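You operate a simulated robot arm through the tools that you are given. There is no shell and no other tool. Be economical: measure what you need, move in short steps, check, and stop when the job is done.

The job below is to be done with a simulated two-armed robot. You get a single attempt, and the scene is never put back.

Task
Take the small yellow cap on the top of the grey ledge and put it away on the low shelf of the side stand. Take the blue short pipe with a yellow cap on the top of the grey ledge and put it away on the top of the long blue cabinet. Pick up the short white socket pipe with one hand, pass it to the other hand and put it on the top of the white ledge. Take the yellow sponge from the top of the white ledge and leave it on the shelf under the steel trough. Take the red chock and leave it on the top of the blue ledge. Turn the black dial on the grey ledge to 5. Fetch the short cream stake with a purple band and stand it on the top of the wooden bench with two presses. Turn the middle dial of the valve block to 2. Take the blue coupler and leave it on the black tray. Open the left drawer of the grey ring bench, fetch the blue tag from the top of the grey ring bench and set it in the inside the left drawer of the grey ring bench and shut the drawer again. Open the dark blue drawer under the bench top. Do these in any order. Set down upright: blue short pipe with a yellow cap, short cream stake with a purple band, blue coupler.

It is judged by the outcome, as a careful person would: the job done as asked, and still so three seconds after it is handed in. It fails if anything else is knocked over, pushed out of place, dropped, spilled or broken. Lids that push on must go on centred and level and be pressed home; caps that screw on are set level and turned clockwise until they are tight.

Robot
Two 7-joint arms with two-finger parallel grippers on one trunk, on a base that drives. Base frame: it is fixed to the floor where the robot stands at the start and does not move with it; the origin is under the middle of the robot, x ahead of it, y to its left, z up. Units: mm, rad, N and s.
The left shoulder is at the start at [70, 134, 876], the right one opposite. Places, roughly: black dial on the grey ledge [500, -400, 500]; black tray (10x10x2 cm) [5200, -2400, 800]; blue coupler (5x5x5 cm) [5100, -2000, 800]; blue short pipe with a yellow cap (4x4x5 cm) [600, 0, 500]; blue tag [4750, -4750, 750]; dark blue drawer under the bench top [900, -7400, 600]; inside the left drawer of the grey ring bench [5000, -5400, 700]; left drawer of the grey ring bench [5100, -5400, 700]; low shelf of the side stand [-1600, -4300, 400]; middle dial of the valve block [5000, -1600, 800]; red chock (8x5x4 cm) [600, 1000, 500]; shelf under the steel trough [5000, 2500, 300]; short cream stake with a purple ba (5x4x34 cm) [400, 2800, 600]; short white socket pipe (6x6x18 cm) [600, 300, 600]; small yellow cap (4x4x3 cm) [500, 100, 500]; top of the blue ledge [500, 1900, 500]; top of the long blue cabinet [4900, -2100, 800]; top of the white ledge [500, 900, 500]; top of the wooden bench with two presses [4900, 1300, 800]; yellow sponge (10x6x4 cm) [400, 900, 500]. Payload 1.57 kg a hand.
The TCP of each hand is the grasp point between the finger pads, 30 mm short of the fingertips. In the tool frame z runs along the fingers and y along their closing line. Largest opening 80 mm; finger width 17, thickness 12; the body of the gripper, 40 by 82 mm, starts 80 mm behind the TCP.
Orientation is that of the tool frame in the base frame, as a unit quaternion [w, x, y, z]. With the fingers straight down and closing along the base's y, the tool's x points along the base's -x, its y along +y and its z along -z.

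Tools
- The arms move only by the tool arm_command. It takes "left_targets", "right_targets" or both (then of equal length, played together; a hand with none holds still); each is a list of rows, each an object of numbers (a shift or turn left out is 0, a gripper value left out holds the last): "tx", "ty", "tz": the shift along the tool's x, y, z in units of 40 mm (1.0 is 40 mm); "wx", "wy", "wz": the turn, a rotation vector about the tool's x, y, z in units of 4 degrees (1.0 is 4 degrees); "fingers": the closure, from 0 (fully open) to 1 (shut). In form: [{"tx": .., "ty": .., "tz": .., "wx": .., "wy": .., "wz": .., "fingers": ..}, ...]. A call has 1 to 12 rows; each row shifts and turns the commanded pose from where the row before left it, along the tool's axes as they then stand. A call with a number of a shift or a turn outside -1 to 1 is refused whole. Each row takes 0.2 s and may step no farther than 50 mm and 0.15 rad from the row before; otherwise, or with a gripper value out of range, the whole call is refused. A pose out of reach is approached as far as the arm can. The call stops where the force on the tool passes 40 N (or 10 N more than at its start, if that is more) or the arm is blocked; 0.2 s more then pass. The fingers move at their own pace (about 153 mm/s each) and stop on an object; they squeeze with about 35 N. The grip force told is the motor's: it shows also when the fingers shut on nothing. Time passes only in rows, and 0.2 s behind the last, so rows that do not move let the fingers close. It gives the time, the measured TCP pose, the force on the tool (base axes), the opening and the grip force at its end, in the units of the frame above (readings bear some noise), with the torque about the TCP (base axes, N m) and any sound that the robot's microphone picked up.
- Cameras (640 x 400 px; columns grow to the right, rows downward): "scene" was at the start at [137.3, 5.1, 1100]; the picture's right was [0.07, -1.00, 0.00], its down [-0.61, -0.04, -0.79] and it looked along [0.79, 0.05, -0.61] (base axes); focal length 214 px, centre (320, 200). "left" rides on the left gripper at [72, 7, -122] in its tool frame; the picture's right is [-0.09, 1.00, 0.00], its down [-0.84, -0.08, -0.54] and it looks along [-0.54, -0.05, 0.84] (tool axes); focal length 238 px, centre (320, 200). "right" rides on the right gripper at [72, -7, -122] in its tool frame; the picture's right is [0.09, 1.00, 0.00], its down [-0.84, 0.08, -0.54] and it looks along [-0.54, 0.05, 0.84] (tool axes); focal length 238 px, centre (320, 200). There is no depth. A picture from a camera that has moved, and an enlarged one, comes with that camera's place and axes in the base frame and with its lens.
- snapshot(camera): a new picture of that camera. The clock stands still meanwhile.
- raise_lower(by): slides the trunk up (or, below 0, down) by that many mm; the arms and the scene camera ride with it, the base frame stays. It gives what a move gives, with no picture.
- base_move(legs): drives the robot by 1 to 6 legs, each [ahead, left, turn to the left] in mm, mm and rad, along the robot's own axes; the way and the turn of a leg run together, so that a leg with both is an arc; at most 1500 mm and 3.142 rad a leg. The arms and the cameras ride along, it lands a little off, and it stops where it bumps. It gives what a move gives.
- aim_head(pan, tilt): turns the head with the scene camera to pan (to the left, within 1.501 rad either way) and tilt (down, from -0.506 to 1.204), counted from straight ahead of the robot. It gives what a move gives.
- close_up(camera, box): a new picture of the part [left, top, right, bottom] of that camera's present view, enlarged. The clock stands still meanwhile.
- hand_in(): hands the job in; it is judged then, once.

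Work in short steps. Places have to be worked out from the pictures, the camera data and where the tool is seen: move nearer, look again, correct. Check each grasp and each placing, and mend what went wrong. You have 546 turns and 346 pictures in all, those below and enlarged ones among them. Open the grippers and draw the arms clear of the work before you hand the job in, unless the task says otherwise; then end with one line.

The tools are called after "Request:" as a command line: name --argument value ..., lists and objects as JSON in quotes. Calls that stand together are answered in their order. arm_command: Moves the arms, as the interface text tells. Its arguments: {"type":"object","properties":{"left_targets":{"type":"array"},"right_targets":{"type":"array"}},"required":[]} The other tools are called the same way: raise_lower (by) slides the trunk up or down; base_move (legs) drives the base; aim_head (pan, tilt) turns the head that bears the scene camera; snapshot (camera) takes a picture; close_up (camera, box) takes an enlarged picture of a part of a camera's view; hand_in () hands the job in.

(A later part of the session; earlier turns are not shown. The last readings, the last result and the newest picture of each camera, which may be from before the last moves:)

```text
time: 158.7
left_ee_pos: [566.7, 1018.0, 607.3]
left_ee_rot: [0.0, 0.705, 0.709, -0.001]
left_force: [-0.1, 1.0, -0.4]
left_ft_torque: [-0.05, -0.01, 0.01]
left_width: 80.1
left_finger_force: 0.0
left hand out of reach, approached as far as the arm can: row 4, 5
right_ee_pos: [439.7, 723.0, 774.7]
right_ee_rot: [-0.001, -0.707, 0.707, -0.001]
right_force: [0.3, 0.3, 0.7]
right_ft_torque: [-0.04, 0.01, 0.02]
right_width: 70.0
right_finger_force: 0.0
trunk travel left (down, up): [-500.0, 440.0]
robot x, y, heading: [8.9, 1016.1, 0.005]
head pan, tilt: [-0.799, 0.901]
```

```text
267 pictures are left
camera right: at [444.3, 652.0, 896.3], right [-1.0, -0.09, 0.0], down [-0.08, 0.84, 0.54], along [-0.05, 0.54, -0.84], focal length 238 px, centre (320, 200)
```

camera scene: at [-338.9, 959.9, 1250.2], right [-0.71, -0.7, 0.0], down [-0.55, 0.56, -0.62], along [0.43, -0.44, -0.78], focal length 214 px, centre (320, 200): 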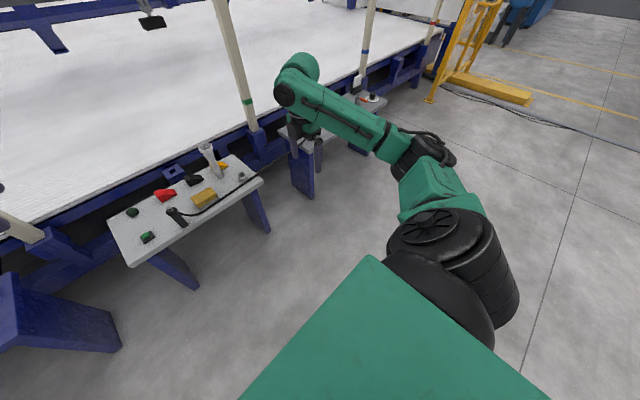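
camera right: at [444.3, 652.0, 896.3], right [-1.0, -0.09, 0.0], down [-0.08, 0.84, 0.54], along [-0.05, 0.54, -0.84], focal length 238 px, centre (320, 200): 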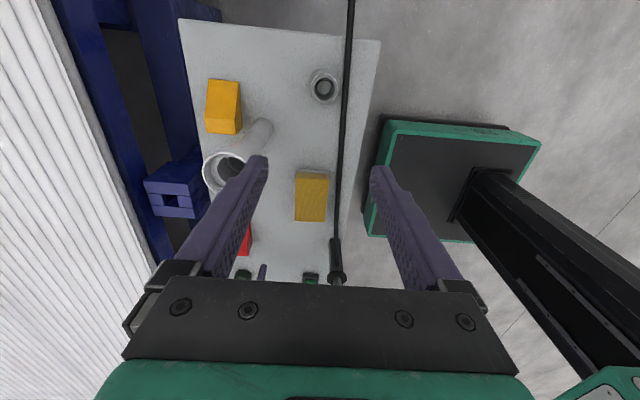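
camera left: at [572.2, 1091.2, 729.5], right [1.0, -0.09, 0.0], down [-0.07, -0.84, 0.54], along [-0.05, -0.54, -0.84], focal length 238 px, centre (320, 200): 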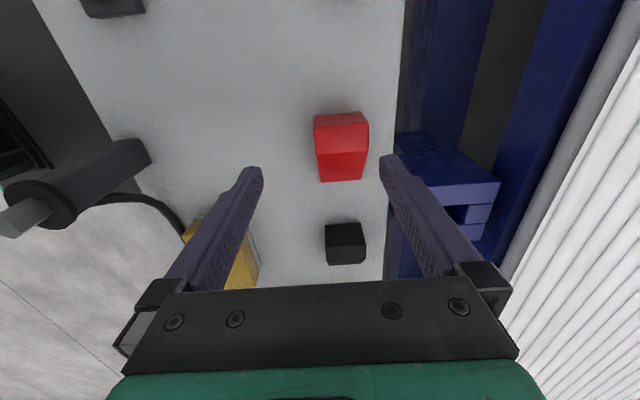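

The left arm is at its extension limit, so I raise the right hand, nudge the base 16 mm forward and lower the trunk to bring the left fingers around the chock.

Request:
arm_command --right_targets '[{"tz": -1}, {"tz": -1}]'

Request:
base_move --legs '[[16, 0, 0]]'

Request:
raise_lower --by -55

Request:
snapshot --camera "left"

```text
time: 159.3
left_ee_pos: [564.4, 1017.9, 608.7]
left_ee_rot: [0.0, 0.706, 0.709, 0.0]
left_force: [0.9, -0.3, 0.8]
left_ft_torque: [0.0, 0.02, 0.03]
left_width: 79.9
left_finger_force: 0.0
right_ee_pos: [436.9, 722.6, 855.2]
right_ee_rot: [0.0, -0.707, 0.708, 0.001]
right_force: [0.3, -1.5, -0.1]
right_ft_torque: [0.01, 0.01, -0.03]
right_width: 70.0
right_finger_force: 0.1
trunk travel left (down, up): [-500.0, 440.0]
robot x, y, heading: [6.5, 1015.7, 0.007]
head pan, tilt: [-0.799, 0.901]
```

```text
time: 160.1
left_ee_pos: [581.7, 1016.5, 607.6]
left_ee_rot: [0.0, 0.705, 0.709, -0.001]
left_force: [0.0, -0.3, -0.1]
left_ft_torque: [-0.03, 0.03, 0.0]
left_width: 80.1
left_finger_force: 0.2
right_ee_pos: [453.8, 724.0, 857.4]
right_ee_rot: [0.0, 0.707, -0.707, 0.0]
right_force: [0.6, -0.1, 0.0]
right_ft_torque: [-0.02, 0.02, -0.01]
right_width: 70.1
right_finger_force: 0.1
trunk travel left (down, up): [-500.0, 440.0]
robot x, y, heading: [25.7, 1013.9, 0.008]
head pan, tilt: [-0.799, 0.901]
```

```text
time: 161.0
left_ee_pos: [581.6, 1016.9, 552.1]
left_ee_rot: [0.0, 0.705, 0.709, 0.0]
left_force: [-0.4, 0.1, 1.4]
left_ft_torque: [0.01, -0.02, -0.01]
left_width: 79.8
left_finger_force: 0.0
right_ee_pos: [453.1, 723.4, 801.6]
right_ee_rot: [0.0, -0.707, 0.707, 0.0]
right_force: [1.4, -0.5, -0.2]
right_ft_torque: [0.02, 0.0, 0.02]
right_width: 69.9
right_finger_force: 0.1
trunk travel left (down, up): [-445.0, 495.0]
robot x, y, heading: [21.1, 1013.6, 0.011]
head pan, tilt: [-0.799, 0.901]
```

```text
266 pictures are left
camera left: at [587.9, 1089.5, 675.3], right [1.0, -0.09, 0.0], down [-0.07, -0.84, 0.54], along [-0.05, -0.54, -0.84], focal length 238 px, centre (320, 200)
```

left: 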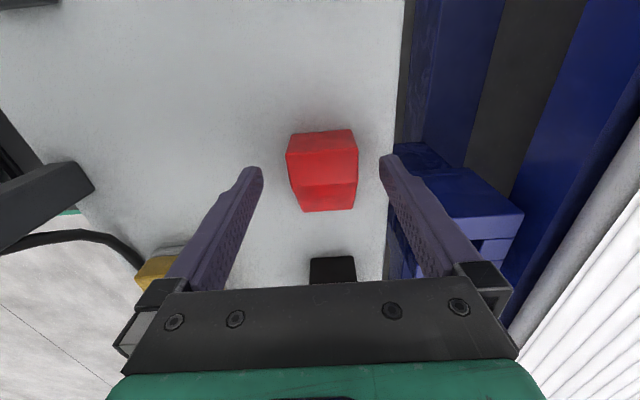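

Well aligned. Lower 13 mm more and close the left hand.

Request:
raise_lower --by -13

Request:
arm_command --left_targets '[{"fingers": 1}, {"fingers": 1}, {"fingers": 1}, {}]'

Request:
raise_lower --by 60

Request:
snapshot --camera "left"

```text
time: 161.7
left_ee_pos: [581.6, 1016.0, 539.6]
left_ee_rot: [-0.001, 0.705, 0.709, 0.0]
left_force: [-0.6, 0.4, -0.3]
left_ft_torque: [-0.01, 0.02, 0.0]
left_width: 80.0
left_finger_force: 0.0
right_ee_pos: [454.6, 722.5, 789.1]
right_ee_rot: [0.0, -0.707, 0.707, 0.0]
right_force: [0.0, -0.8, -0.5]
right_ft_torque: [0.01, 0.0, -0.01]
right_width: 69.9
right_finger_force: 0.1
trunk travel left (down, up): [-432.0, 508.0]
robot x, y, heading: [24.3, 1016.8, 0.003]
head pan, tilt: [-0.799, 0.901]
```

```text
time: 162.7
left_ee_pos: [581.7, 1016.9, 540.0]
left_ee_rot: [0.0, 0.705, 0.709, 0.0]
left_force: [0.5, -0.5, 2.2]
left_ft_torque: [0.04, 0.06, 0.01]
left_width: 44.2
left_finger_force: 35.0
right_ee_pos: [453.8, 722.8, 788.6]
right_ee_rot: [0.0, -0.707, 0.707, 0.0]
right_force: [-0.7, -0.1, 0.0]
right_ft_torque: [-0.01, 0.0, 0.03]
right_width: 69.8
right_finger_force: 0.0
trunk travel left (down, up): [-432.0, 508.0]
robot x, y, heading: [20.5, 1014.6, 0.006]
head pan, tilt: [-0.799, 0.901]
```

```text
time: 163.7
left_ee_pos: [581.7, 1017.3, 599.3]
left_ee_rot: [0.0, 0.705, 0.709, 0.0]
left_force: [0.3, -0.9, -1.3]
left_ft_torque: [0.03, -0.02, 0.0]
left_width: 44.2
left_finger_force: 34.7
right_ee_pos: [454.2, 721.7, 847.8]
right_ee_rot: [0.001, -0.707, 0.708, 0.0]
right_force: [-0.5, -0.8, -0.5]
right_ft_torque: [0.02, 0.04, 0.0]
right_width: 70.0
right_finger_force: 0.0
trunk travel left (down, up): [-492.0, 448.0]
robot x, y, heading: [21.1, 1017.4, 0.003]
head pan, tilt: [-0.799, 0.901]
```

```text
265 pictures are left
camera left: at [588.3, 1089.3, 721.9], right [1.0, -0.09, 0.0], down [-0.07, -0.84, 0.54], along [-0.05, -0.54, -0.84], focal length 238 px, centre (320, 200)
```

left: 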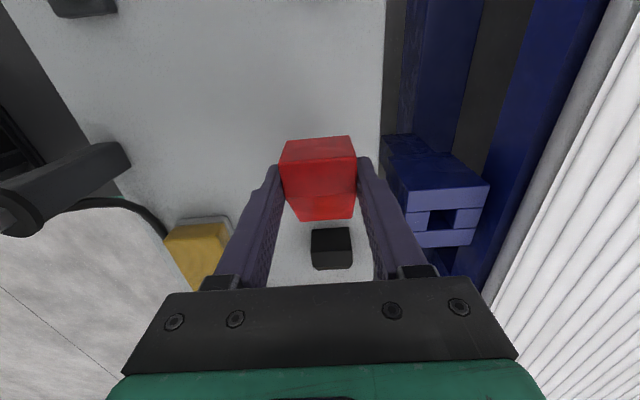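

Chock held. I lift the left hand up and outward, and move the right hand back above the sponge.

Request:
arm_command --left_targets '[{"tz": -0.9, "ty": -0.2}, {"tz": -0.9, "tx": 0.2, "ty": -0.2}, {"tz": -0.9, "tx": 0.4}, {"tz": -0.9, "tx": 0.4}, {"tx": 0.8}, {"tx": 0.8}]' --right_targets '[{"tx": -0.7}, {"tx": -0.7, "ty": 0.1}, {"tx": -0.7, "ty": 0.1}, {"tx": -0.7, "ty": 0.1}, {"tx": -0.7, "ty": 0.1}, {"tx": -0.6}]'

Request:
arm_command --right_targets '[{"tz": 1}, {"tz": 1}, {"tz": 1}, {"tz": 1}, {"tz": 1}]'

Request:
snapshot --camera "right"

```text
time: 165.1
left_ee_pos: [565.1, 1121.5, 744.6]
left_ee_rot: [0.0, 0.706, 0.708, 0.0]
left_force: [0.5, -0.4, -0.5]
left_ft_torque: [0.01, 0.02, 0.02]
left_width: 44.1
left_finger_force: 35.1
right_ee_pos: [437.1, 888.8, 846.9]
right_ee_rot: [0.001, -0.706, 0.708, 0.0]
right_force: [0.6, -0.7, -0.2]
right_ft_torque: [0.04, 0.01, -0.05]
right_width: 69.8
right_finger_force: 0.2
trunk travel left (down, up): [-492.0, 448.0]
robot x, y, heading: [24.0, 1018.4, 0.003]
head pan, tilt: [-0.799, 0.901]
```

```text
time: 166.2
left_ee_pos: [564.6, 1119.3, 744.1]
left_ee_rot: [0.0, 0.705, 0.709, 0.0]
left_force: [-0.1, 0.3, -2.5]
left_ft_torque: [-0.02, 0.01, -0.03]
left_width: 44.3
left_finger_force: 35.0
right_ee_pos: [438.8, 889.9, 645.9]
right_ee_rot: [-0.001, 0.708, -0.707, 0.0]
right_force: [-0.3, 0.4, 0.5]
right_ft_torque: [0.0, 0.03, 0.01]
right_width: 69.7
right_finger_force: 0.1
trunk travel left (down, up): [-492.0, 448.0]
robot x, y, heading: [23.8, 1017.5, 0.007]
head pan, tilt: [-0.799, 0.901]
```

```text
264 pictures are left
camera right: at [444.5, 816.4, 767.5], right [-1.0, -0.09, 0.0], down [-0.08, 0.84, 0.54], along [-0.05, 0.54, -0.84], focal length 238 px, centre (320, 200)
```

right: 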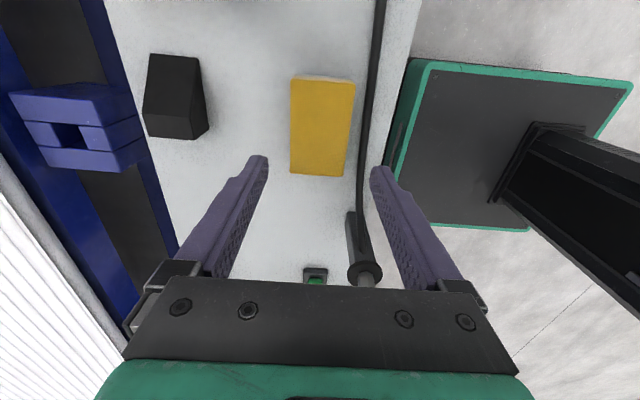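

The sponge lies at (438, 880). I descend deeper this time (fingertips near the surface) and close.

Request:
arm_command --right_targets '[{"tx": 0.2, "tz": 0.6}, {"tz": 1}, {"tz": 0.7}, {"tz": 0.33}, {"fingers": 1}, {"fingers": 1}, {"fingers": 1}, {}]'

Request:
arm_command --right_targets '[{"tz": -0.5}, {"tz": -0.5}, {"tz": -0.5}]'

Request:
snapshot --camera "right"

```text
time: 168.1
left_ee_pos: [565.3, 1121.3, 742.6]
left_ee_rot: [0.0, 0.705, 0.709, 0.001]
left_force: [-0.2, -0.1, -1.0]
left_ft_torque: [0.02, -0.01, 0.03]
left_width: 44.1
left_finger_force: 35.0
right_ee_pos: [439.2, 878.1, 543.7]
right_ee_rot: [0.0, -0.707, 0.707, 0.0]
right_force: [0.0, 0.4, 1.5]
right_ft_torque: [0.01, -0.06, -0.02]
right_width: 58.8
right_finger_force: 35.0
trunk travel left (down, up): [-492.0, 448.0]
robot x, y, heading: [24.6, 1017.5, 0.009]
head pan, tilt: [-0.799, 0.901]
```

```text
time: 168.8
left_ee_pos: [565.1, 1119.7, 743.3]
left_ee_rot: [0.0, 0.705, 0.709, 0.0]
left_force: [0.9, 0.8, -1.2]
left_ft_torque: [0.02, -0.01, 0.05]
left_width: 44.0
left_finger_force: 34.8
right_ee_pos: [438.5, 878.9, 604.5]
right_ee_rot: [0.001, -0.707, 0.707, 0.0]
right_force: [-0.2, 0.6, -0.1]
right_ft_torque: [-0.01, 0.01, 0.01]
right_width: 58.9
right_finger_force: 35.0
trunk travel left (down, up): [-492.0, 448.0]
robot x, y, heading: [22.3, 1016.4, 0.005]
head pan, tilt: [-0.799, 0.901]
```

```text
263 pictures are left
camera right: at [444.1, 808.3, 724.2], right [-1.0, -0.09, 0.0], down [-0.08, 0.84, 0.54], along [-0.05, 0.54, -0.84], focal length 238 px, centre (320, 200)
```

right: 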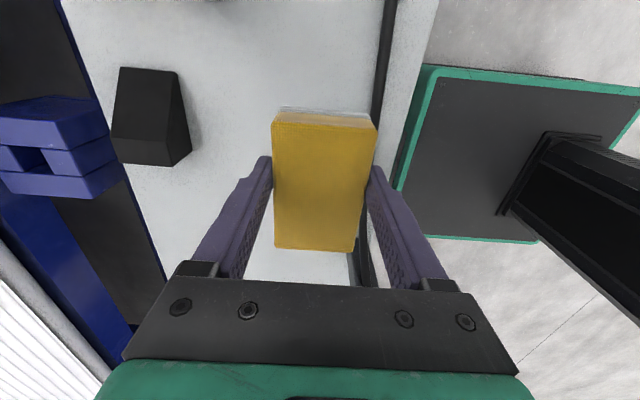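

Sponge is held firmly now. I raise it, back off a little and drive left to the blue ledge.

Request:
arm_command --right_targets '[{"tz": -1}, {"tz": -1}, {"tz": -1}, {"tz": -1}, {"tx": 0.9}, {"tx": 0.9}, {"tx": 0.9}]' --left_targets '[{"tz": -0.5}, {"tz": -0.5}, {}, {}, {}, {}, {}]'

Request:
base_move --legs '[[-150, 0, 0], [0, 800, 0]]'

Request:
aim_head --pan 0.2 --tilt 0.75

Request:
snapshot --camera "scene"

Request:
snapshot --camera "left"

```text
time: 170.4
left_ee_pos: [564.6, 1119.3, 784.0]
left_ee_rot: [-0.001, 0.706, 0.709, 0.0]
left_force: [-0.2, -0.1, -0.5]
left_ft_torque: [0.03, 0.03, 0.0]
left_width: 44.0
left_finger_force: 34.6
right_ee_pos: [438.3, 768.6, 761.9]
right_ee_rot: [0.0, 0.707, -0.707, 0.0]
right_force: [0.1, -0.8, -0.3]
right_ft_torque: [0.03, -0.04, -0.02]
right_width: 58.8
right_finger_force: 35.0
trunk travel left (down, up): [-492.0, 448.0]
robot x, y, heading: [22.6, 1013.4, 0.006]
head pan, tilt: [-0.799, 0.901]
```

```text
time: 175.8
left_ee_pos: [411.2, 1924.6, 783.0]
left_ee_rot: [0.0, 0.707, 0.707, 0.0]
left_force: [-0.3, 0.0, -0.7]
left_ft_torque: [0.02, 0.01, -0.01]
left_width: 44.1
left_finger_force: 34.7
right_ee_pos: [283.7, 1575.3, 761.5]
right_ee_rot: [0.001, -0.706, 0.708, 0.0]
right_force: [0.1, 0.8, -0.5]
right_ft_torque: [0.0, 0.03, 0.03]
right_width: 58.8
right_finger_force: 34.9
trunk travel left (down, up): [-492.0, 448.0]
robot x, y, heading: [-131.1, 1823.4, 0.006]
head pan, tilt: [-0.799, 0.901]
```

```text
time: 177.0
left_ee_pos: [409.0, 1924.8, 782.4]
left_ee_rot: [0.0, 0.707, 0.707, 0.0]
left_force: [0.1, 0.0, 0.0]
left_ft_torque: [0.01, 0.0, 0.03]
left_width: 44.1
left_finger_force: 35.3
right_ee_pos: [283.5, 1574.1, 762.3]
right_ee_rot: [0.0, -0.706, 0.708, 0.0]
right_force: [-1.1, 0.1, -0.4]
right_ft_torque: [0.04, -0.01, -0.01]
right_width: 58.7
right_finger_force: 35.0
trunk travel left (down, up): [-492.0, 448.0]
robot x, y, heading: [-131.2, 1821.2, 0.005]
head pan, tilt: [0.201, 0.75]
```

```text
262 pictures are left
camera scene: at [0.7, 1838.1, 1134.1], right [0.2, -0.98, 0.0], down [-0.67, -0.14, -0.73], along [0.72, 0.15, -0.68], focal length 214 px, centre (320, 200)
```

scene: 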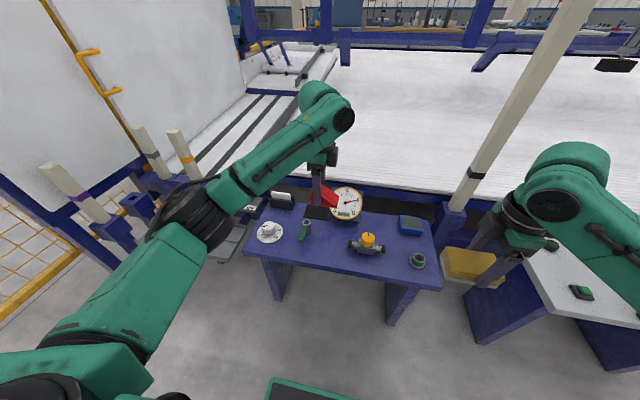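

```text
261 pictures are left
camera left: at [417.4, 1997.3, 904.9], right [1.0, -0.09, 0.0], down [-0.08, -0.84, 0.54], along [-0.05, -0.54, -0.84], focal length 238 px, centre (320, 200)
```

left: 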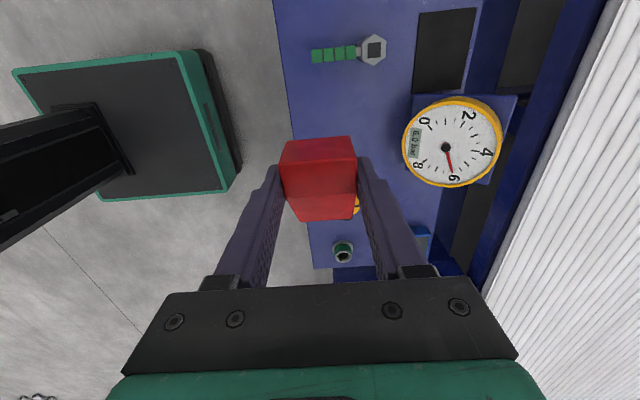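

I zoom on the blue ledge to choose a free spot for the chock.

Request:
close_up --camera "scene" --box '[230, 170, 450, 310]'

Request:
close_up --camera "scene" --box '[0, 100, 230, 280]'

```text
2.86 times, centred on (340, 240) of scene
camera zoom: at [0.7, 1838.1, 1134.1], right [0.2, -0.98, 0.0], down [-0.67, -0.14, -0.73], along [0.72, 0.15, -0.68], focal length 613 px, centre (263, 86)
```

zoom: 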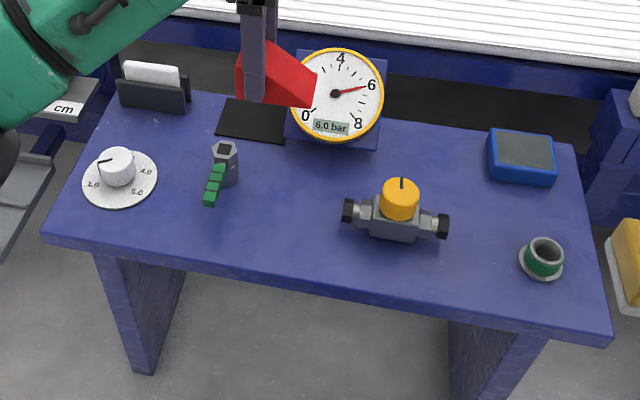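

```text
2.22 times, centred on (115, 190) of scene
camera zoom: at [0.7, 1838.1, 1134.1], right [0.2, -0.98, 0.0], down [-0.67, -0.14, -0.73], along [0.72, 0.15, -0.68], focal length 477 px, centre (776, 222)
```

zoom: 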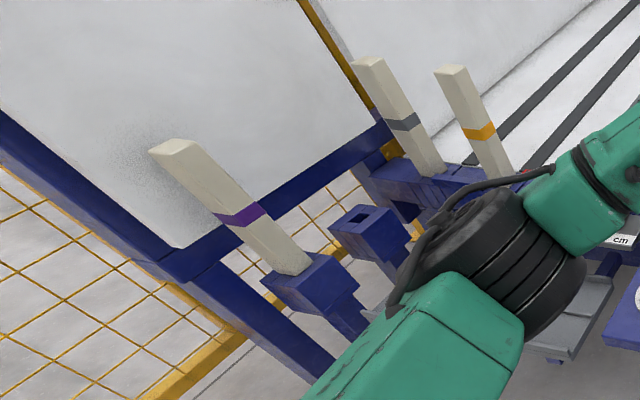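

Free spot at about (465, 1905). I drive 100 mm forward and line the left hand up over it.

Request:
base_move --legs '[[100, -10, 0]]'

Request:
arm_command --left_targets '[{"ty": -0.5}, {"ty": -0.6}, {"tz": 1}, {"tz": 1}, {"tz": 1}, {"tz": 1}]'

Request:
snapshot --camera "left"

Request:
close_up --camera "scene" --box '[200, 170, 480, 340]'

```text
time: 178.2
left_ee_pos: [510.4, 1914.5, 782.7]
left_ee_rot: [0.0, 0.707, 0.708, -0.001]
left_force: [1.2, -0.5, -2.1]
left_ft_torque: [-0.02, 0.03, 0.0]
left_width: 44.3
left_finger_force: 34.4
right_ee_pos: [384.0, 1565.6, 762.0]
right_ee_rot: [0.001, -0.706, 0.708, -0.001]
right_force: [0.0, -0.2, 0.4]
right_ft_torque: [0.03, 0.03, -0.02]
right_width: 58.9
right_finger_force: 34.8
trunk travel left (down, up): [-492.0, 448.0]
robot x, y, heading: [-32.8, 1811.9, 0.003]
head pan, tilt: [0.201, 0.75]
```

```text
time: 179.6
left_ee_pos: [465.2, 1915.8, 622.2]
left_ee_rot: [-0.001, 0.706, 0.708, 0.0]
left_force: [-0.3, -0.1, -1.8]
left_ft_torque: [0.01, 0.01, -0.02]
left_width: 44.0
left_finger_force: 35.1
right_ee_pos: [383.6, 1565.0, 762.2]
right_ee_rot: [0.0, -0.707, 0.708, 0.0]
right_force: [-0.5, 0.1, 0.4]
right_ft_torque: [-0.01, -0.02, -0.04]
right_width: 58.8
right_finger_force: 35.1
trunk travel left (down, up): [-492.0, 448.0]
robot x, y, heading: [-34.3, 1814.4, 0.006]
head pan, tilt: [0.201, 0.75]
```

```text
258 pictures are left
camera left: at [472.4, 1988.7, 743.9], right [1.0, -0.09, 0.0], down [-0.08, -0.84, 0.54], along [-0.05, -0.54, -0.84], focal length 238 px, centre (320, 200)
```

left: 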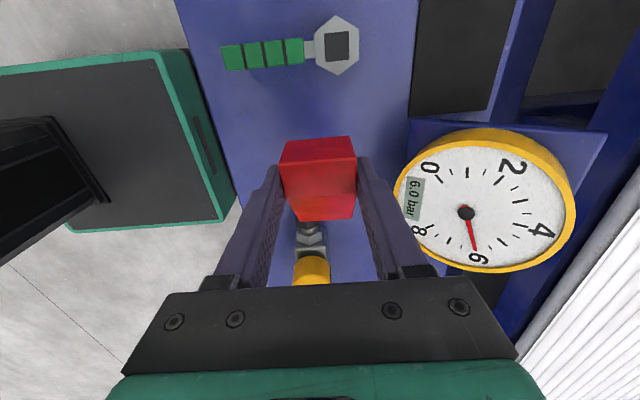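

```text
2.29 times, centred on (340, 255) of scene
camera zoom: at [100.6, 1828.7, 1134.1], right [0.2, -0.98, 0.0], down [-0.67, -0.14, -0.73], along [0.72, 0.15, -0.68], focal length 490 px, centre (274, 74)
```

zoom: 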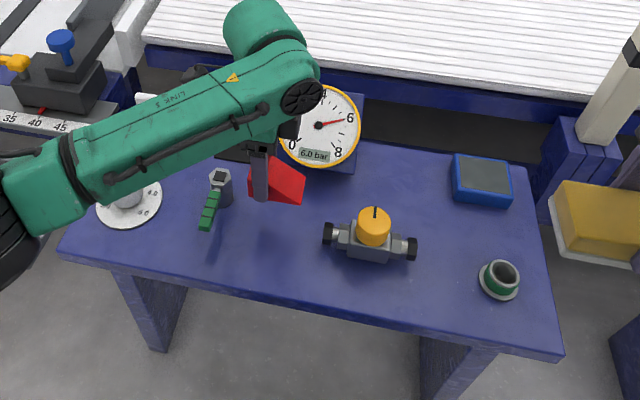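

Clear of wrench, valve and gauge. I lower the chock to contact.

Request:
arm_command --left_targets '[{"tz": 1}, {"tz": 0.6}, {"tz": 0.25}, {"tz": 0.15}]'

Request:
arm_command --left_targets '[{"tz": 0.08}, {}]'

```text
time: 180.6
left_ee_pos: [465.0, 1915.9, 543.1]
left_ee_rot: [0.0, 0.707, 0.708, 0.0]
left_force: [0.5, -0.1, -2.0]
left_ft_torque: [0.03, 0.02, -0.03]
left_width: 44.1
left_finger_force: 35.3
right_ee_pos: [384.2, 1565.9, 762.3]
right_ee_rot: [0.0, -0.707, 0.707, -0.001]
right_force: [0.3, -0.5, 0.2]
right_ft_torque: [-0.03, 0.03, -0.01]
right_width: 58.7
right_finger_force: 35.0
trunk travel left (down, up): [-492.0, 448.0]
robot x, y, heading: [-31.3, 1811.8, 0.006]
head pan, tilt: [0.201, 0.75]
```

```text
time: 181.2
left_ee_pos: [464.0, 1914.4, 540.1]
left_ee_rot: [0.0, 0.706, 0.708, 0.0]
left_force: [-0.2, -0.4, 2.8]
left_ft_torque: [0.02, 0.11, -0.03]
left_width: 44.1
left_finger_force: 35.3
right_ee_pos: [382.4, 1565.6, 761.8]
right_ee_rot: [0.0, -0.706, 0.708, -0.002]
right_force: [0.7, 0.4, -0.6]
right_ft_torque: [0.0, -0.02, 0.0]
right_width: 58.9
right_finger_force: 34.9
trunk travel left (down, up): [-492.0, 448.0]
robot x, y, heading: [-30.9, 1813.2, 0.001]
head pan, tilt: [0.201, 0.75]
```

Contact. Release and rise.

Request:
arm_command --left_targets '[{"fingers": 0}, {"fingers": 0}, {"fingers": 0}, {"tz": -1}, {"tz": -1}, {"tz": -1}, {"tz": -1}, {"tz": -1}, {"tz": -1}]'

Request:
snapshot --camera "left"

Request:
aim_head --pan 0.9 --tilt 0.5

Request:
snapshot --camera "scene"

```text
time: 183.2
left_ee_pos: [464.6, 1913.6, 780.9]
left_ee_rot: [0.0, 0.706, 0.708, 0.001]
left_force: [-0.8, -0.2, -0.4]
left_ft_torque: [0.03, -0.03, 0.02]
left_width: 79.7
left_finger_force: 0.2
right_ee_pos: [382.6, 1565.4, 762.4]
right_ee_rot: [0.0, -0.706, 0.708, 0.0]
right_force: [0.8, -0.3, -0.4]
right_ft_torque: [-0.01, -0.03, 0.02]
right_width: 58.8
right_finger_force: 35.2
trunk travel left (down, up): [-492.0, 448.0]
robot x, y, heading: [-32.6, 1813.1, 0.004]
head pan, tilt: [0.201, 0.75]
```

```text
256 pictures are left
camera left: at [471.3, 1986.1, 902.2], right [1.0, -0.09, 0.0], down [-0.08, -0.84, 0.54], along [-0.05, -0.54, -0.84], focal length 238 px, centre (320, 200)
```

left: 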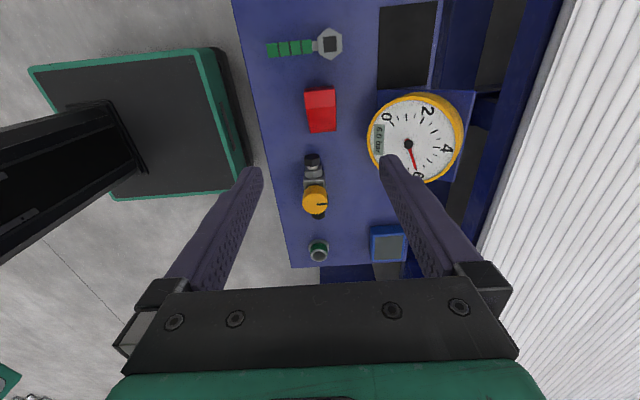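

```text
time: 184.2
left_ee_pos: [465.8, 1914.0, 779.6]
left_ee_rot: [0.0, 0.707, 0.708, 0.0]
left_force: [-0.1, 0.7, 0.3]
left_ft_torque: [0.01, -0.04, 0.01]
left_width: 80.0
left_finger_force: 0.1
right_ee_pos: [382.0, 1566.6, 762.5]
right_ee_rot: [0.0, -0.706, 0.708, -0.001]
right_force: [0.0, -0.5, -1.3]
right_ft_torque: [-0.03, -0.01, 0.02]
right_width: 58.8
right_finger_force: 35.2
trunk travel left (down, up): [-492.0, 448.0]
robot x, y, heading: [-32.3, 1814.0, 0.002]
head pan, tilt: [0.901, 0.499]
```

```text
255 pictures are left
camera scene: at [75.5, 1883.2, 1156.0], right [0.78, -0.62, 0.0], down [-0.3, -0.38, -0.88], along [0.54, 0.69, -0.48], focal length 214 px, centre (320, 200)
```

scene: 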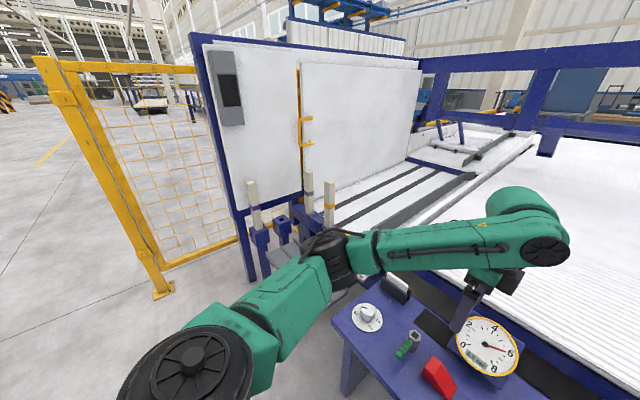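

Chock is placed. Next the purple-banded stake, near (386, 2800), standing in a blue holder. I back off and drive left toward it, then look.

Request:
base_move --legs '[[-250, 0, 0], [0, 820, 0]]'

Request:
aim_head --pan 0.25 --tilt 0.6

Request:
snapshot --camera "scene"

Request:
snapshot --camera "left"

```text
time: 190.0
left_ee_pos: [211.3, 2725.4, 780.5]
left_ee_rot: [0.0, 0.708, 0.706, 0.0]
left_force: [-0.1, -0.5, 0.3]
left_ft_torque: [-0.03, -0.01, 0.04]
left_width: 80.0
left_finger_force: 0.1
right_ee_pos: [127.8, 2378.2, 762.9]
right_ee_rot: [0.0, -0.706, 0.709, 0.0]
right_force: [0.7, 0.1, -0.4]
right_ft_torque: [0.01, 0.0, -0.02]
right_width: 58.7
right_finger_force: 34.9
trunk travel left (down, up): [-492.0, 448.0]
robot x, y, heading: [-284.2, 2625.2, -0.001]
head pan, tilt: [0.901, 0.499]
```

```text
time: 191.1
left_ee_pos: [211.2, 2725.2, 778.9]
left_ee_rot: [0.0, 0.708, 0.706, 0.0]
left_force: [-0.1, -0.6, 0.8]
left_ft_torque: [-0.02, 0.01, 0.02]
left_width: 79.9
left_finger_force: 0.0
right_ee_pos: [128.3, 2377.7, 762.7]
right_ee_rot: [0.001, -0.705, 0.709, 0.0]
right_force: [0.5, -0.7, -1.0]
right_ft_torque: [0.02, -0.02, 0.0]
right_width: 58.5
right_finger_force: 34.7
trunk travel left (down, up): [-492.0, 448.0]
robot x, y, heading: [-284.7, 2624.9, -0.001]
head pan, tilt: [0.25, 0.6]
```

```text
254 pictures are left
camera scene: at [-149.8, 2647.0, 1147.0], right [0.25, -0.97, 0.0], down [-0.55, -0.14, -0.83], along [0.8, 0.2, -0.56], focal length 214 px, centre (320, 200)
```

scene: 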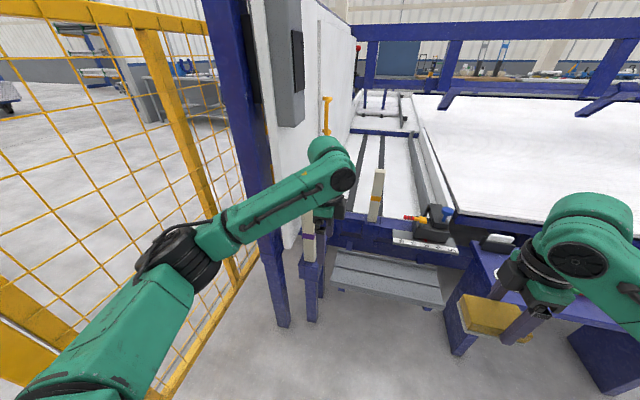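

```text
253 pictures are left
camera left: at [218.1, 2797.9, 901.6], right [1.0, -0.09, 0.0], down [-0.08, -0.84, 0.54], along [-0.05, -0.54, -0.84], focal length 238 px, centre (320, 200)
```

left: 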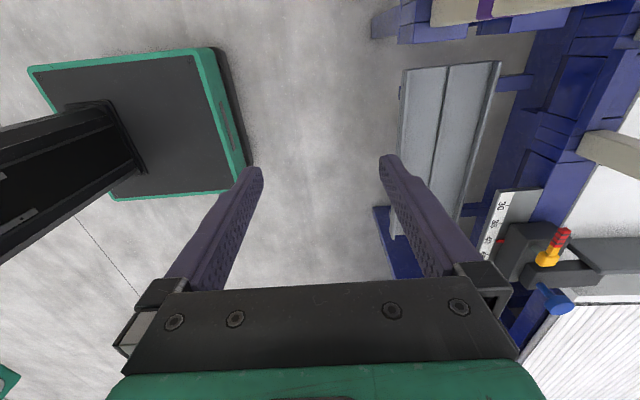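

The stake is at about (370, 2813), top z≈750, in a socket. I turn the left hand back to closing along y, then drive forward for a closer look.

Request:
arm_command --left_targets '[{"wz": -1}, {"wz": -1}, {"wz": -1}, {"wz": -1}, {"wz": -1}, {"wz": -1}, {"wz": -1}, {"wz": -1}, {"wz": -1}, {"wz": -1}, {"wz": -1}, {"wz": -1}]'

Request:
arm_command --left_targets '[{"wz": -1}, {"wz": -1}, {"wz": -1}, {"wz": -1}, {"wz": -1}, {"wz": -1}, {"wz": -1}, {"wz": -1}, {"wz": -1}, {"wz": -1}, {"wz": -0.5}, {"tz": -1}]'

Request:
snapshot --camera "left"

Request:
close_up --camera "scene" --box '[240, 160, 400, 330]'

```text
time: 193.7
left_ee_pos: [210.2, 2725.5, 779.0]
left_ee_rot: [-0.001, 0.358, 0.934, 0.0]
left_force: [0.1, 0.2, 0.3]
left_ft_torque: [0.0, 0.01, 0.04]
left_width: 80.0
left_finger_force: 0.1
right_ee_pos: [127.5, 2377.7, 762.4]
right_ee_rot: [0.001, -0.706, 0.709, 0.0]
right_force: [0.7, -0.5, 0.2]
right_ft_torque: [0.0, 0.04, 0.0]
right_width: 58.8
right_finger_force: 34.7
trunk travel left (down, up): [-492.0, 448.0]
robot x, y, heading: [-285.6, 2626.4, -0.006]
head pan, tilt: [0.25, 0.6]
```

```text
time: 196.3
left_ee_pos: [209.6, 2723.4, 821.5]
left_ee_rot: [0.0, 0.001, 1.0, 0.0]
left_force: [0.1, 0.3, 0.3]
left_ft_torque: [-0.01, -0.03, -0.01]
left_width: 79.8
left_finger_force: 0.0
right_ee_pos: [127.1, 2377.4, 761.5]
right_ee_rot: [0.001, -0.705, 0.71, 0.0]
right_force: [0.6, -0.2, -0.6]
right_ft_torque: [0.02, 0.01, -0.01]
right_width: 59.1
right_finger_force: 35.3
trunk travel left (down, up): [-492.0, 448.0]
robot x, y, heading: [-290.5, 2623.7, -0.003]
head pan, tilt: [0.25, 0.6]
```

```text
252 pictures are left
camera left: at [138.0, 2730.7, 942.1], right [0.09, 1.0, 0.0], down [0.84, -0.08, 0.54], along [0.54, -0.05, -0.84], focal length 238 px, centre (320, 200)
```

left: 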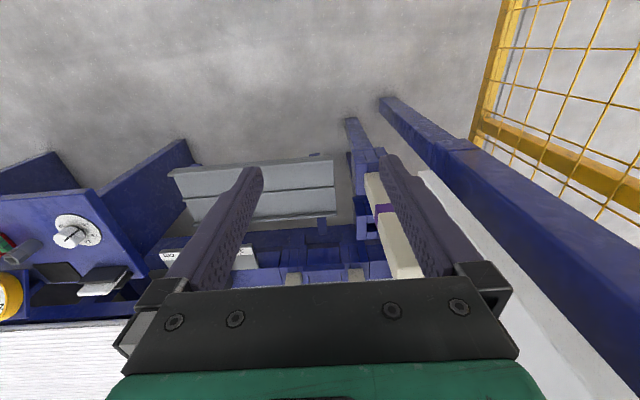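

```text
2.35 times, centred on (320, 245) of scene
camera zoom: at [-150.8, 2646.4, 1147.1], right [0.25, -0.97, 0.0], down [-0.55, -0.14, -0.83], along [0.8, 0.2, -0.56], focal length 505 px, centre (320, 94)
```

zoom: 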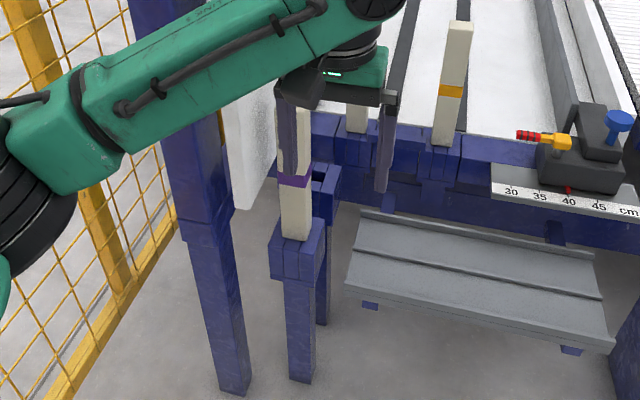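

The fence and board post are close on the left, so I'll approach with the robot turned about 34° left, keeping the elbow clear.

Request:
base_move --legs '[[0, -200, 0], [0, 0, 0.6], [150, -150, 0]]'

Request:
aim_head --pan 0.2 --tilt 0.6

Request:
snapshot --camera "scene"

Request:
snapshot --camera "left"

```text
time: 200.7
left_ee_pos: [280.8, 2739.5, 818.9]
left_ee_rot: [-0.001, -0.287, 0.958, 0.001]
left_force: [-0.4, -0.3, 0.4]
left_ft_torque: [0.0, 0.0, 0.03]
left_width: 80.1
left_finger_force: 0.1
right_ee_pos: [402.7, 2404.2, 761.2]
right_ee_rot: [0.0, 0.879, -0.476, -0.001]
right_force: [0.4, -1.0, -0.3]
right_ft_torque: [0.03, 0.02, -0.01]
right_width: 58.9
right_finger_force: 35.0
trunk travel left (down, up): [-492.0, 448.0]
robot x, y, heading: [-80.4, 2385.2, 0.582]
head pan, tilt: [0.25, 0.6]
```

```text
time: 201.4
left_ee_pos: [280.9, 2739.4, 819.5]
left_ee_rot: [0.001, -0.287, 0.958, 0.0]
left_force: [-0.4, 0.1, 0.4]
left_ft_torque: [-0.02, 0.0, -0.03]
left_width: 80.0
left_finger_force: 0.1
right_ee_pos: [402.1, 2404.3, 762.6]
right_ee_rot: [0.0, 0.879, -0.477, 0.0]
right_force: [0.0, 0.3, -0.8]
right_ft_torque: [0.0, 0.03, -0.01]
right_width: 58.6
right_finger_force: 34.6
trunk travel left (down, up): [-492.0, 448.0]
robot x, y, heading: [-80.6, 2385.8, 0.584]
head pan, tilt: [0.201, 0.6]
```

```text
250 pictures are left
camera scene: at [25.3, 2472.4, 1147.0], right [0.71, -0.71, 0.0], down [-0.4, -0.4, -0.82], along [0.58, 0.58, -0.57], focal length 214 px, centre (320, 200)
```

scene: 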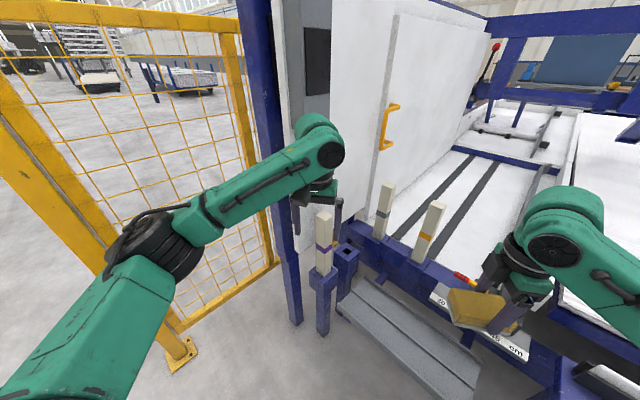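

```text
249 pictures are left
camera left: at [217.0, 2705.5, 941.5], right [-0.47, 0.88, 0.0], down [0.74, 0.4, 0.54], along [0.48, 0.26, -0.84], focal length 238 px, centre (320, 200)
```

left: 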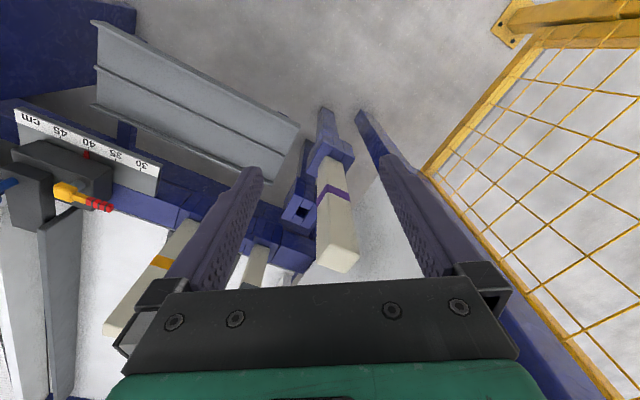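

Combining views, the stake is at about (387, 2816), top at z≈745. I turn the left hand 33° clockwise to align with the stake's faces and look again.

Request:
arm_command --left_targets '[{"wz": 1}, {"wz": 1}, {"wz": 1}, {"wz": 1}, {"wz": 1}, {"wz": 1}, {"wz": 1}, {"wz": 1}, {"wz": 0.4}]'

Request:
snapshot --camera "left"

```text
time: 203.4
left_ee_pos: [280.7, 2738.6, 819.4]
left_ee_rot: [0.0, 0.003, 1.0, 0.0]
left_force: [0.0, -0.3, -0.1]
left_ft_torque: [-0.01, 0.01, 0.0]
left_width: 79.9
left_finger_force: 0.0
right_ee_pos: [402.3, 2403.3, 760.5]
right_ee_rot: [0.0, 0.879, -0.476, 0.001]
right_force: [0.3, -0.3, -0.1]
right_ft_torque: [0.01, -0.01, -0.02]
right_width: 58.7
right_finger_force: 35.2
trunk travel left (down, up): [-492.0, 448.0]
robot x, y, heading: [-76.8, 2383.7, 0.581]
head pan, tilt: [0.201, 0.6]
```

```text
248 pictures are left
camera left: at [208.7, 2746.0, 941.3], right [0.1, 1.0, 0.0], down [0.84, -0.08, 0.54], along [0.54, -0.05, -0.84], focal length 238 px, centre (320, 200)
```

left: 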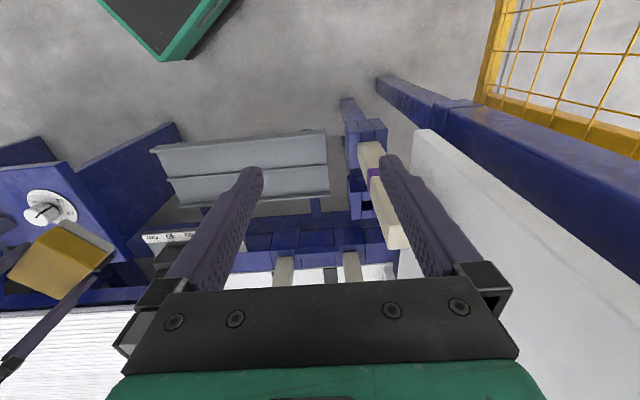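

I shift the hand to the stake's y and look along at it.

Request:
arm_command --left_targets '[{"ty": 0.95}, {"ty": 0.95}]'

Request:
snapshot --camera "left"

```text
time: 204.0
left_ee_pos: [279.2, 2815.4, 820.8]
left_ee_rot: [0.001, 0.002, 1.0, -0.001]
left_force: [-0.4, 0.2, -0.1]
left_ft_torque: [0.0, -0.03, 0.01]
left_width: 80.1
left_finger_force: 0.0
right_ee_pos: [402.5, 2404.7, 761.4]
right_ee_rot: [0.0, 0.88, -0.476, 0.0]
right_force: [0.5, 0.2, -0.4]
right_ft_torque: [-0.01, 0.01, 0.0]
right_width: 58.7
right_finger_force: 34.8
trunk travel left (down, up): [-492.0, 448.0]
robot x, y, heading: [-79.0, 2387.6, 0.578]
head pan, tilt: [0.201, 0.6]
```

```text
247 pictures are left
camera left: at [208.0, 2822.8, 942.1], right [0.1, 1.0, 0.0], down [0.84, -0.08, 0.54], along [0.54, -0.05, -0.84], focal length 238 px, centre (320, 200)
```

left: 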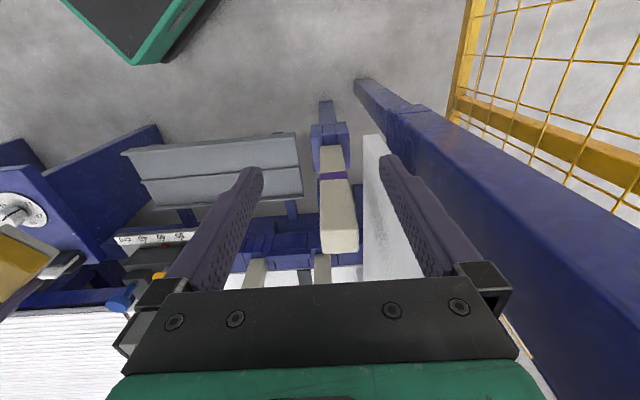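

The white panel beside the stake is only about 25 mm from it (plane y≈2876), so the hand must close along x and lean away from the panel. I step back in y, and yaw the hand 90° counter-clockwise.

Request:
arm_command --left_targets '[{"ty": -0.95}, {"ty": -0.95}, {"wz": -1}, {"wz": -1}, {"wz": -1}, {"wz": -1}, {"wz": -1}, {"wz": -1}, {"wz": -1}, {"wz": -1}, {"wz": -1}, {"wz": -1}]'

Request:
arm_command --left_targets '[{"wz": -1}, {"wz": -1}, {"wz": -1}, {"wz": -1}, {"wz": -1}, {"wz": -1}, {"wz": -1}, {"wz": -1}, {"wz": -1}, {"wz": -1}, {"wz": -1}, {"wz": -1}]'

Request:
snapshot --camera "scene"

```text
time: 206.6
left_ee_pos: [281.7, 2738.8, 819.6]
left_ee_rot: [0.0, -0.34, 0.94, 0.0]
left_force: [-0.1, 0.4, -0.1]
left_ft_torque: [-0.02, 0.01, 0.01]
left_width: 80.0
left_finger_force: 0.0
right_ee_pos: [402.8, 2404.6, 762.3]
right_ee_rot: [0.001, 0.879, -0.476, 0.0]
right_force: [0.3, 0.2, -1.2]
right_ft_torque: [0.02, 0.02, 0.0]
right_width: 58.9
right_finger_force: 35.0
trunk travel left (down, up): [-492.0, 448.0]
robot x, y, heading: [-81.2, 2382.2, 0.585]
head pan, tilt: [0.201, 0.6]
```

```text
time: 209.2
left_ee_pos: [281.1, 2738.3, 818.7]
left_ee_rot: [0.0, -0.694, 0.72, 0.0]
left_force: [0.4, 0.7, 0.3]
left_ft_torque: [-0.02, 0.02, 0.01]
left_width: 80.0
left_finger_force: 0.0
right_ee_pos: [402.9, 2404.5, 762.2]
right_ee_rot: [0.0, 0.879, -0.476, 0.0]
right_force: [-0.5, 0.6, -0.4]
right_ft_torque: [-0.02, -0.01, 0.0]
right_width: 59.1
right_finger_force: 34.7
trunk travel left (down, up): [-492.0, 448.0]
robot x, y, heading: [-77.1, 2384.8, 0.582]
head pan, tilt: [0.201, 0.6]
```

```text
246 pictures are left
camera scene: at [25.3, 2472.3, 1147.0], right [0.71, -0.71, 0.0], down [-0.4, -0.4, -0.82], along [0.58, 0.58, -0.57], focal length 214 px, centre (320, 200)
```

scene: 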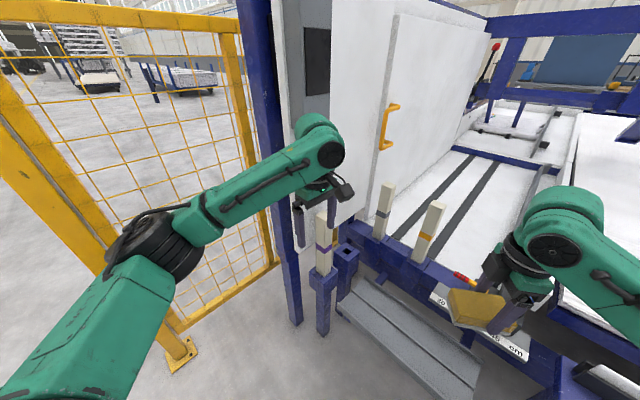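

Now I move to x≈389 in front of the stake and lean the hand 32° (fingers toward +y).

Request:
arm_command --left_targets '[{"ty": -0.9, "tx": 0.4, "wz": -0.5}, {"ty": -0.9, "tx": 0.4}, {"ty": -0.9, "tx": 0.4}, {"wy": -1}, {"wy": -1}, {"wy": -1}, {"wy": -1}, {"wy": -1}, {"wy": -1}, {"wy": -1}, {"wy": -1}]'

Request:
snapshot --camera "left"

Request:
snapshot --camera "scene"

```text
time: 211.6
left_ee_pos: [388.7, 2690.2, 819.5]
left_ee_rot: [0.196, -0.678, 0.681, 0.195]
left_force: [-0.6, 0.2, -0.7]
left_ft_torque: [0.02, -0.02, -0.02]
left_width: 79.8
left_finger_force: 0.0
right_ee_pos: [402.7, 2403.4, 762.1]
right_ee_rot: [0.0, 0.879, -0.477, -0.001]
right_force: [0.0, 1.4, -0.4]
right_ft_torque: [-0.02, 0.02, -0.02]
right_width: 58.6
right_finger_force: 35.0
trunk travel left (down, up): [-492.0, 448.0]
robot x, y, heading: [-78.2, 2386.2, 0.581]
head pan, tilt: [0.201, 0.6]
```

```text
245 pictures are left
camera left: at [381.0, 2564.2, 885.2], right [-1.0, 0.08, 0.05], down [0.08, 0.42, 0.9], along [0.05, 0.9, -0.43], focal length 238 px, centre (320, 200)
```

left: 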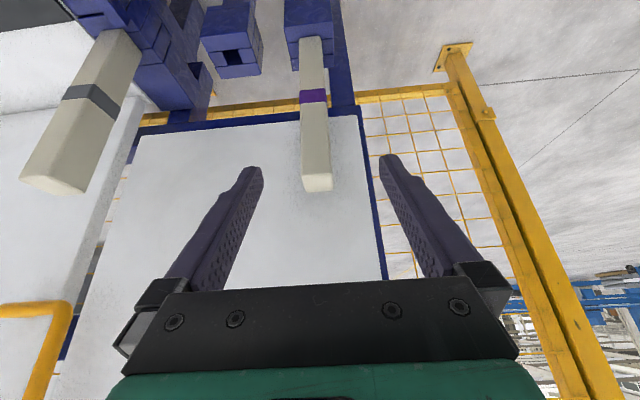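

```text
244 pictures are left
camera scene: at [25.4, 2472.1, 1147.0], right [0.71, -0.71, 0.0], down [-0.4, -0.4, -0.82], along [0.58, 0.58, -0.57], focal length 214 px, centre (320, 200)
```

scene: 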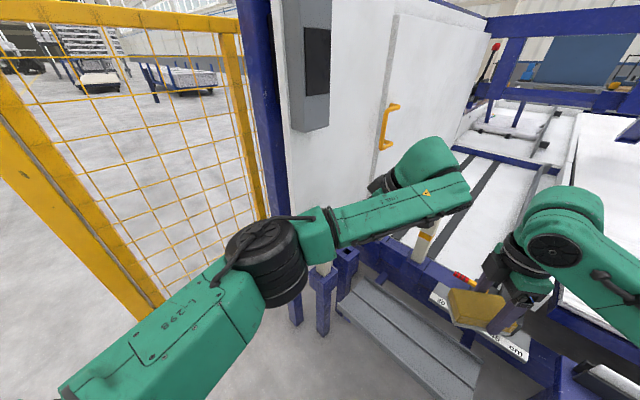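

The stake shows at x≈397. I lower the hand to z≈690 in front of it.

Request:
arm_command --left_targets '[{"ty": -0.2, "tx": 0.427, "tz": 0.683}, {"tx": 0.427, "tz": 0.683}, {"tx": 0.427, "tz": 0.683}, {"tx": 0.427, "tz": 0.683}]'

Request:
snapshot --camera "left"

```text
time: 212.6
left_ee_pos: [395.7, 2689.6, 689.7]
left_ee_rot: [0.195, -0.678, 0.682, 0.194]
left_force: [0.3, -0.5, 0.3]
left_ft_torque: [0.02, 0.02, 0.01]
left_width: 80.0
left_finger_force: 0.1
right_ee_pos: [403.1, 2404.6, 761.8]
right_ee_rot: [0.001, 0.879, -0.476, 0.0]
right_force: [-0.1, -0.1, -0.3]
right_ft_torque: [-0.01, -0.02, 0.01]
right_width: 58.7
right_finger_force: 34.9
trunk travel left (down, up): [-492.0, 448.0]
robot x, y, heading: [-79.3, 2386.4, 0.586]
head pan, tilt: [0.201, 0.6]
```

```text
243 pictures are left
camera left: at [388.1, 2565.5, 755.8], right [-1.0, 0.08, 0.05], down [0.08, 0.42, 0.9], along [0.05, 0.9, -0.43], focal length 238 px, centre (320, 200)
```

left: 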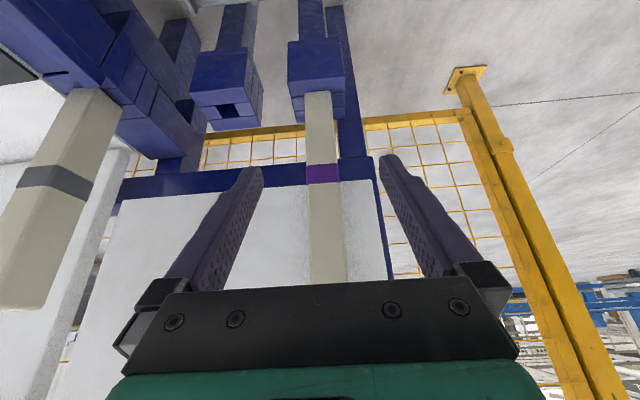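

Stake sits between the fingers. I advance toward it, stopping slightly short of its centre to stay off the panel, then close.

Request:
arm_command --left_targets '[{"tx": -0.678, "tz": 0.424}, {"tx": -0.678, "tz": 0.424}, {"tx": -0.678, "tz": 0.424}, {"tx": -0.63, "tz": 0.395}]'

Request:
snapshot --camera "left"

```text
time: 213.6
left_ee_pos: [395.8, 2816.5, 689.4]
left_ee_rot: [0.195, -0.678, 0.682, 0.195]
left_force: [-1.7, -0.4, -0.5]
left_ft_torque: [-0.02, 0.02, 0.01]
left_width: 79.7
left_finger_force: 0.1
right_ee_pos: [401.9, 2404.3, 761.7]
right_ee_rot: [0.001, 0.879, -0.477, 0.0]
right_force: [-0.2, -0.6, -0.6]
right_ft_torque: [0.03, 0.0, 0.01]
right_width: 58.7
right_finger_force: 35.1
trunk travel left (down, up): [-492.0, 448.0]
robot x, y, heading: [-82.2, 2384.0, 0.585]
head pan, tilt: [0.201, 0.6]
```

```text
242 pictures are left
camera left: at [388.1, 2691.8, 755.3], right [-1.0, 0.08, 0.05], down [0.08, 0.42, 0.9], along [0.05, 0.9, -0.43], focal length 238 px, centre (320, 200)
```

left: 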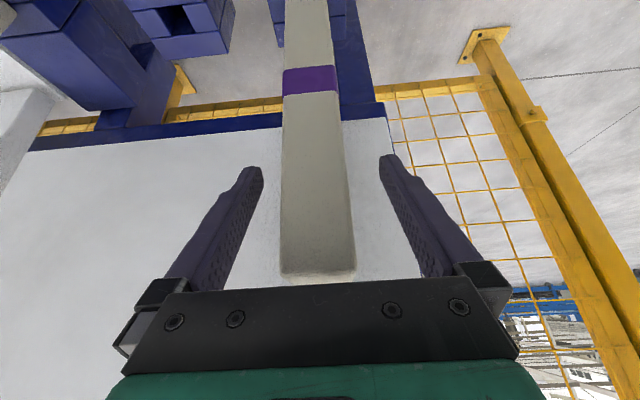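

Stake is between the fingers. Close.

Request:
arm_command --left_targets '[{"fingers": 1}, {"fingers": 1}, {"fingers": 1}, {}]'

Request:
snapshot --camera "left"

```text
time: 214.6
left_ee_pos: [395.5, 2815.2, 690.5]
left_ee_rot: [0.196, -0.678, 0.681, 0.195]
left_force: [3.0, 0.4, 0.3]
left_ft_torque: [0.19, -0.52, 0.0]
left_width: 37.8
left_finger_force: 35.4
right_ee_pos: [402.0, 2404.2, 761.5]
right_ee_rot: [0.001, 0.879, -0.476, 0.001]
right_force: [0.2, 0.7, -0.8]
right_ft_torque: [-0.01, 0.0, -0.02]
right_width: 58.9
right_finger_force: 35.3
trunk travel left (down, up): [-492.0, 448.0]
robot x, y, heading: [-80.8, 2385.4, 0.583]
head pan, tilt: [0.201, 0.6]
```

```text
241 pictures are left
camera left: at [388.5, 2691.3, 755.4], right [-1.0, 0.08, 0.05], down [0.08, 0.42, 0.9], along [0.05, 0.9, -0.43], focal length 238 px, centre (320, 200)
```

left: 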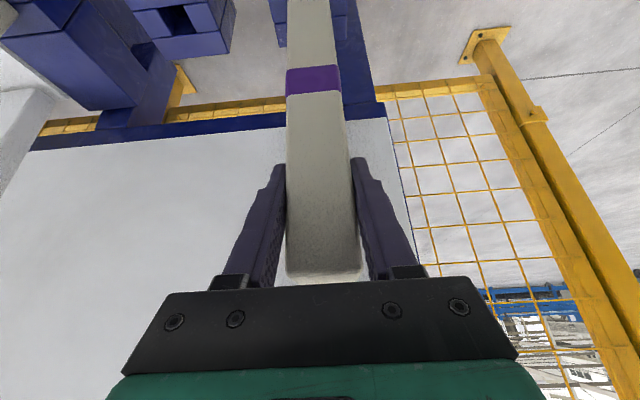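

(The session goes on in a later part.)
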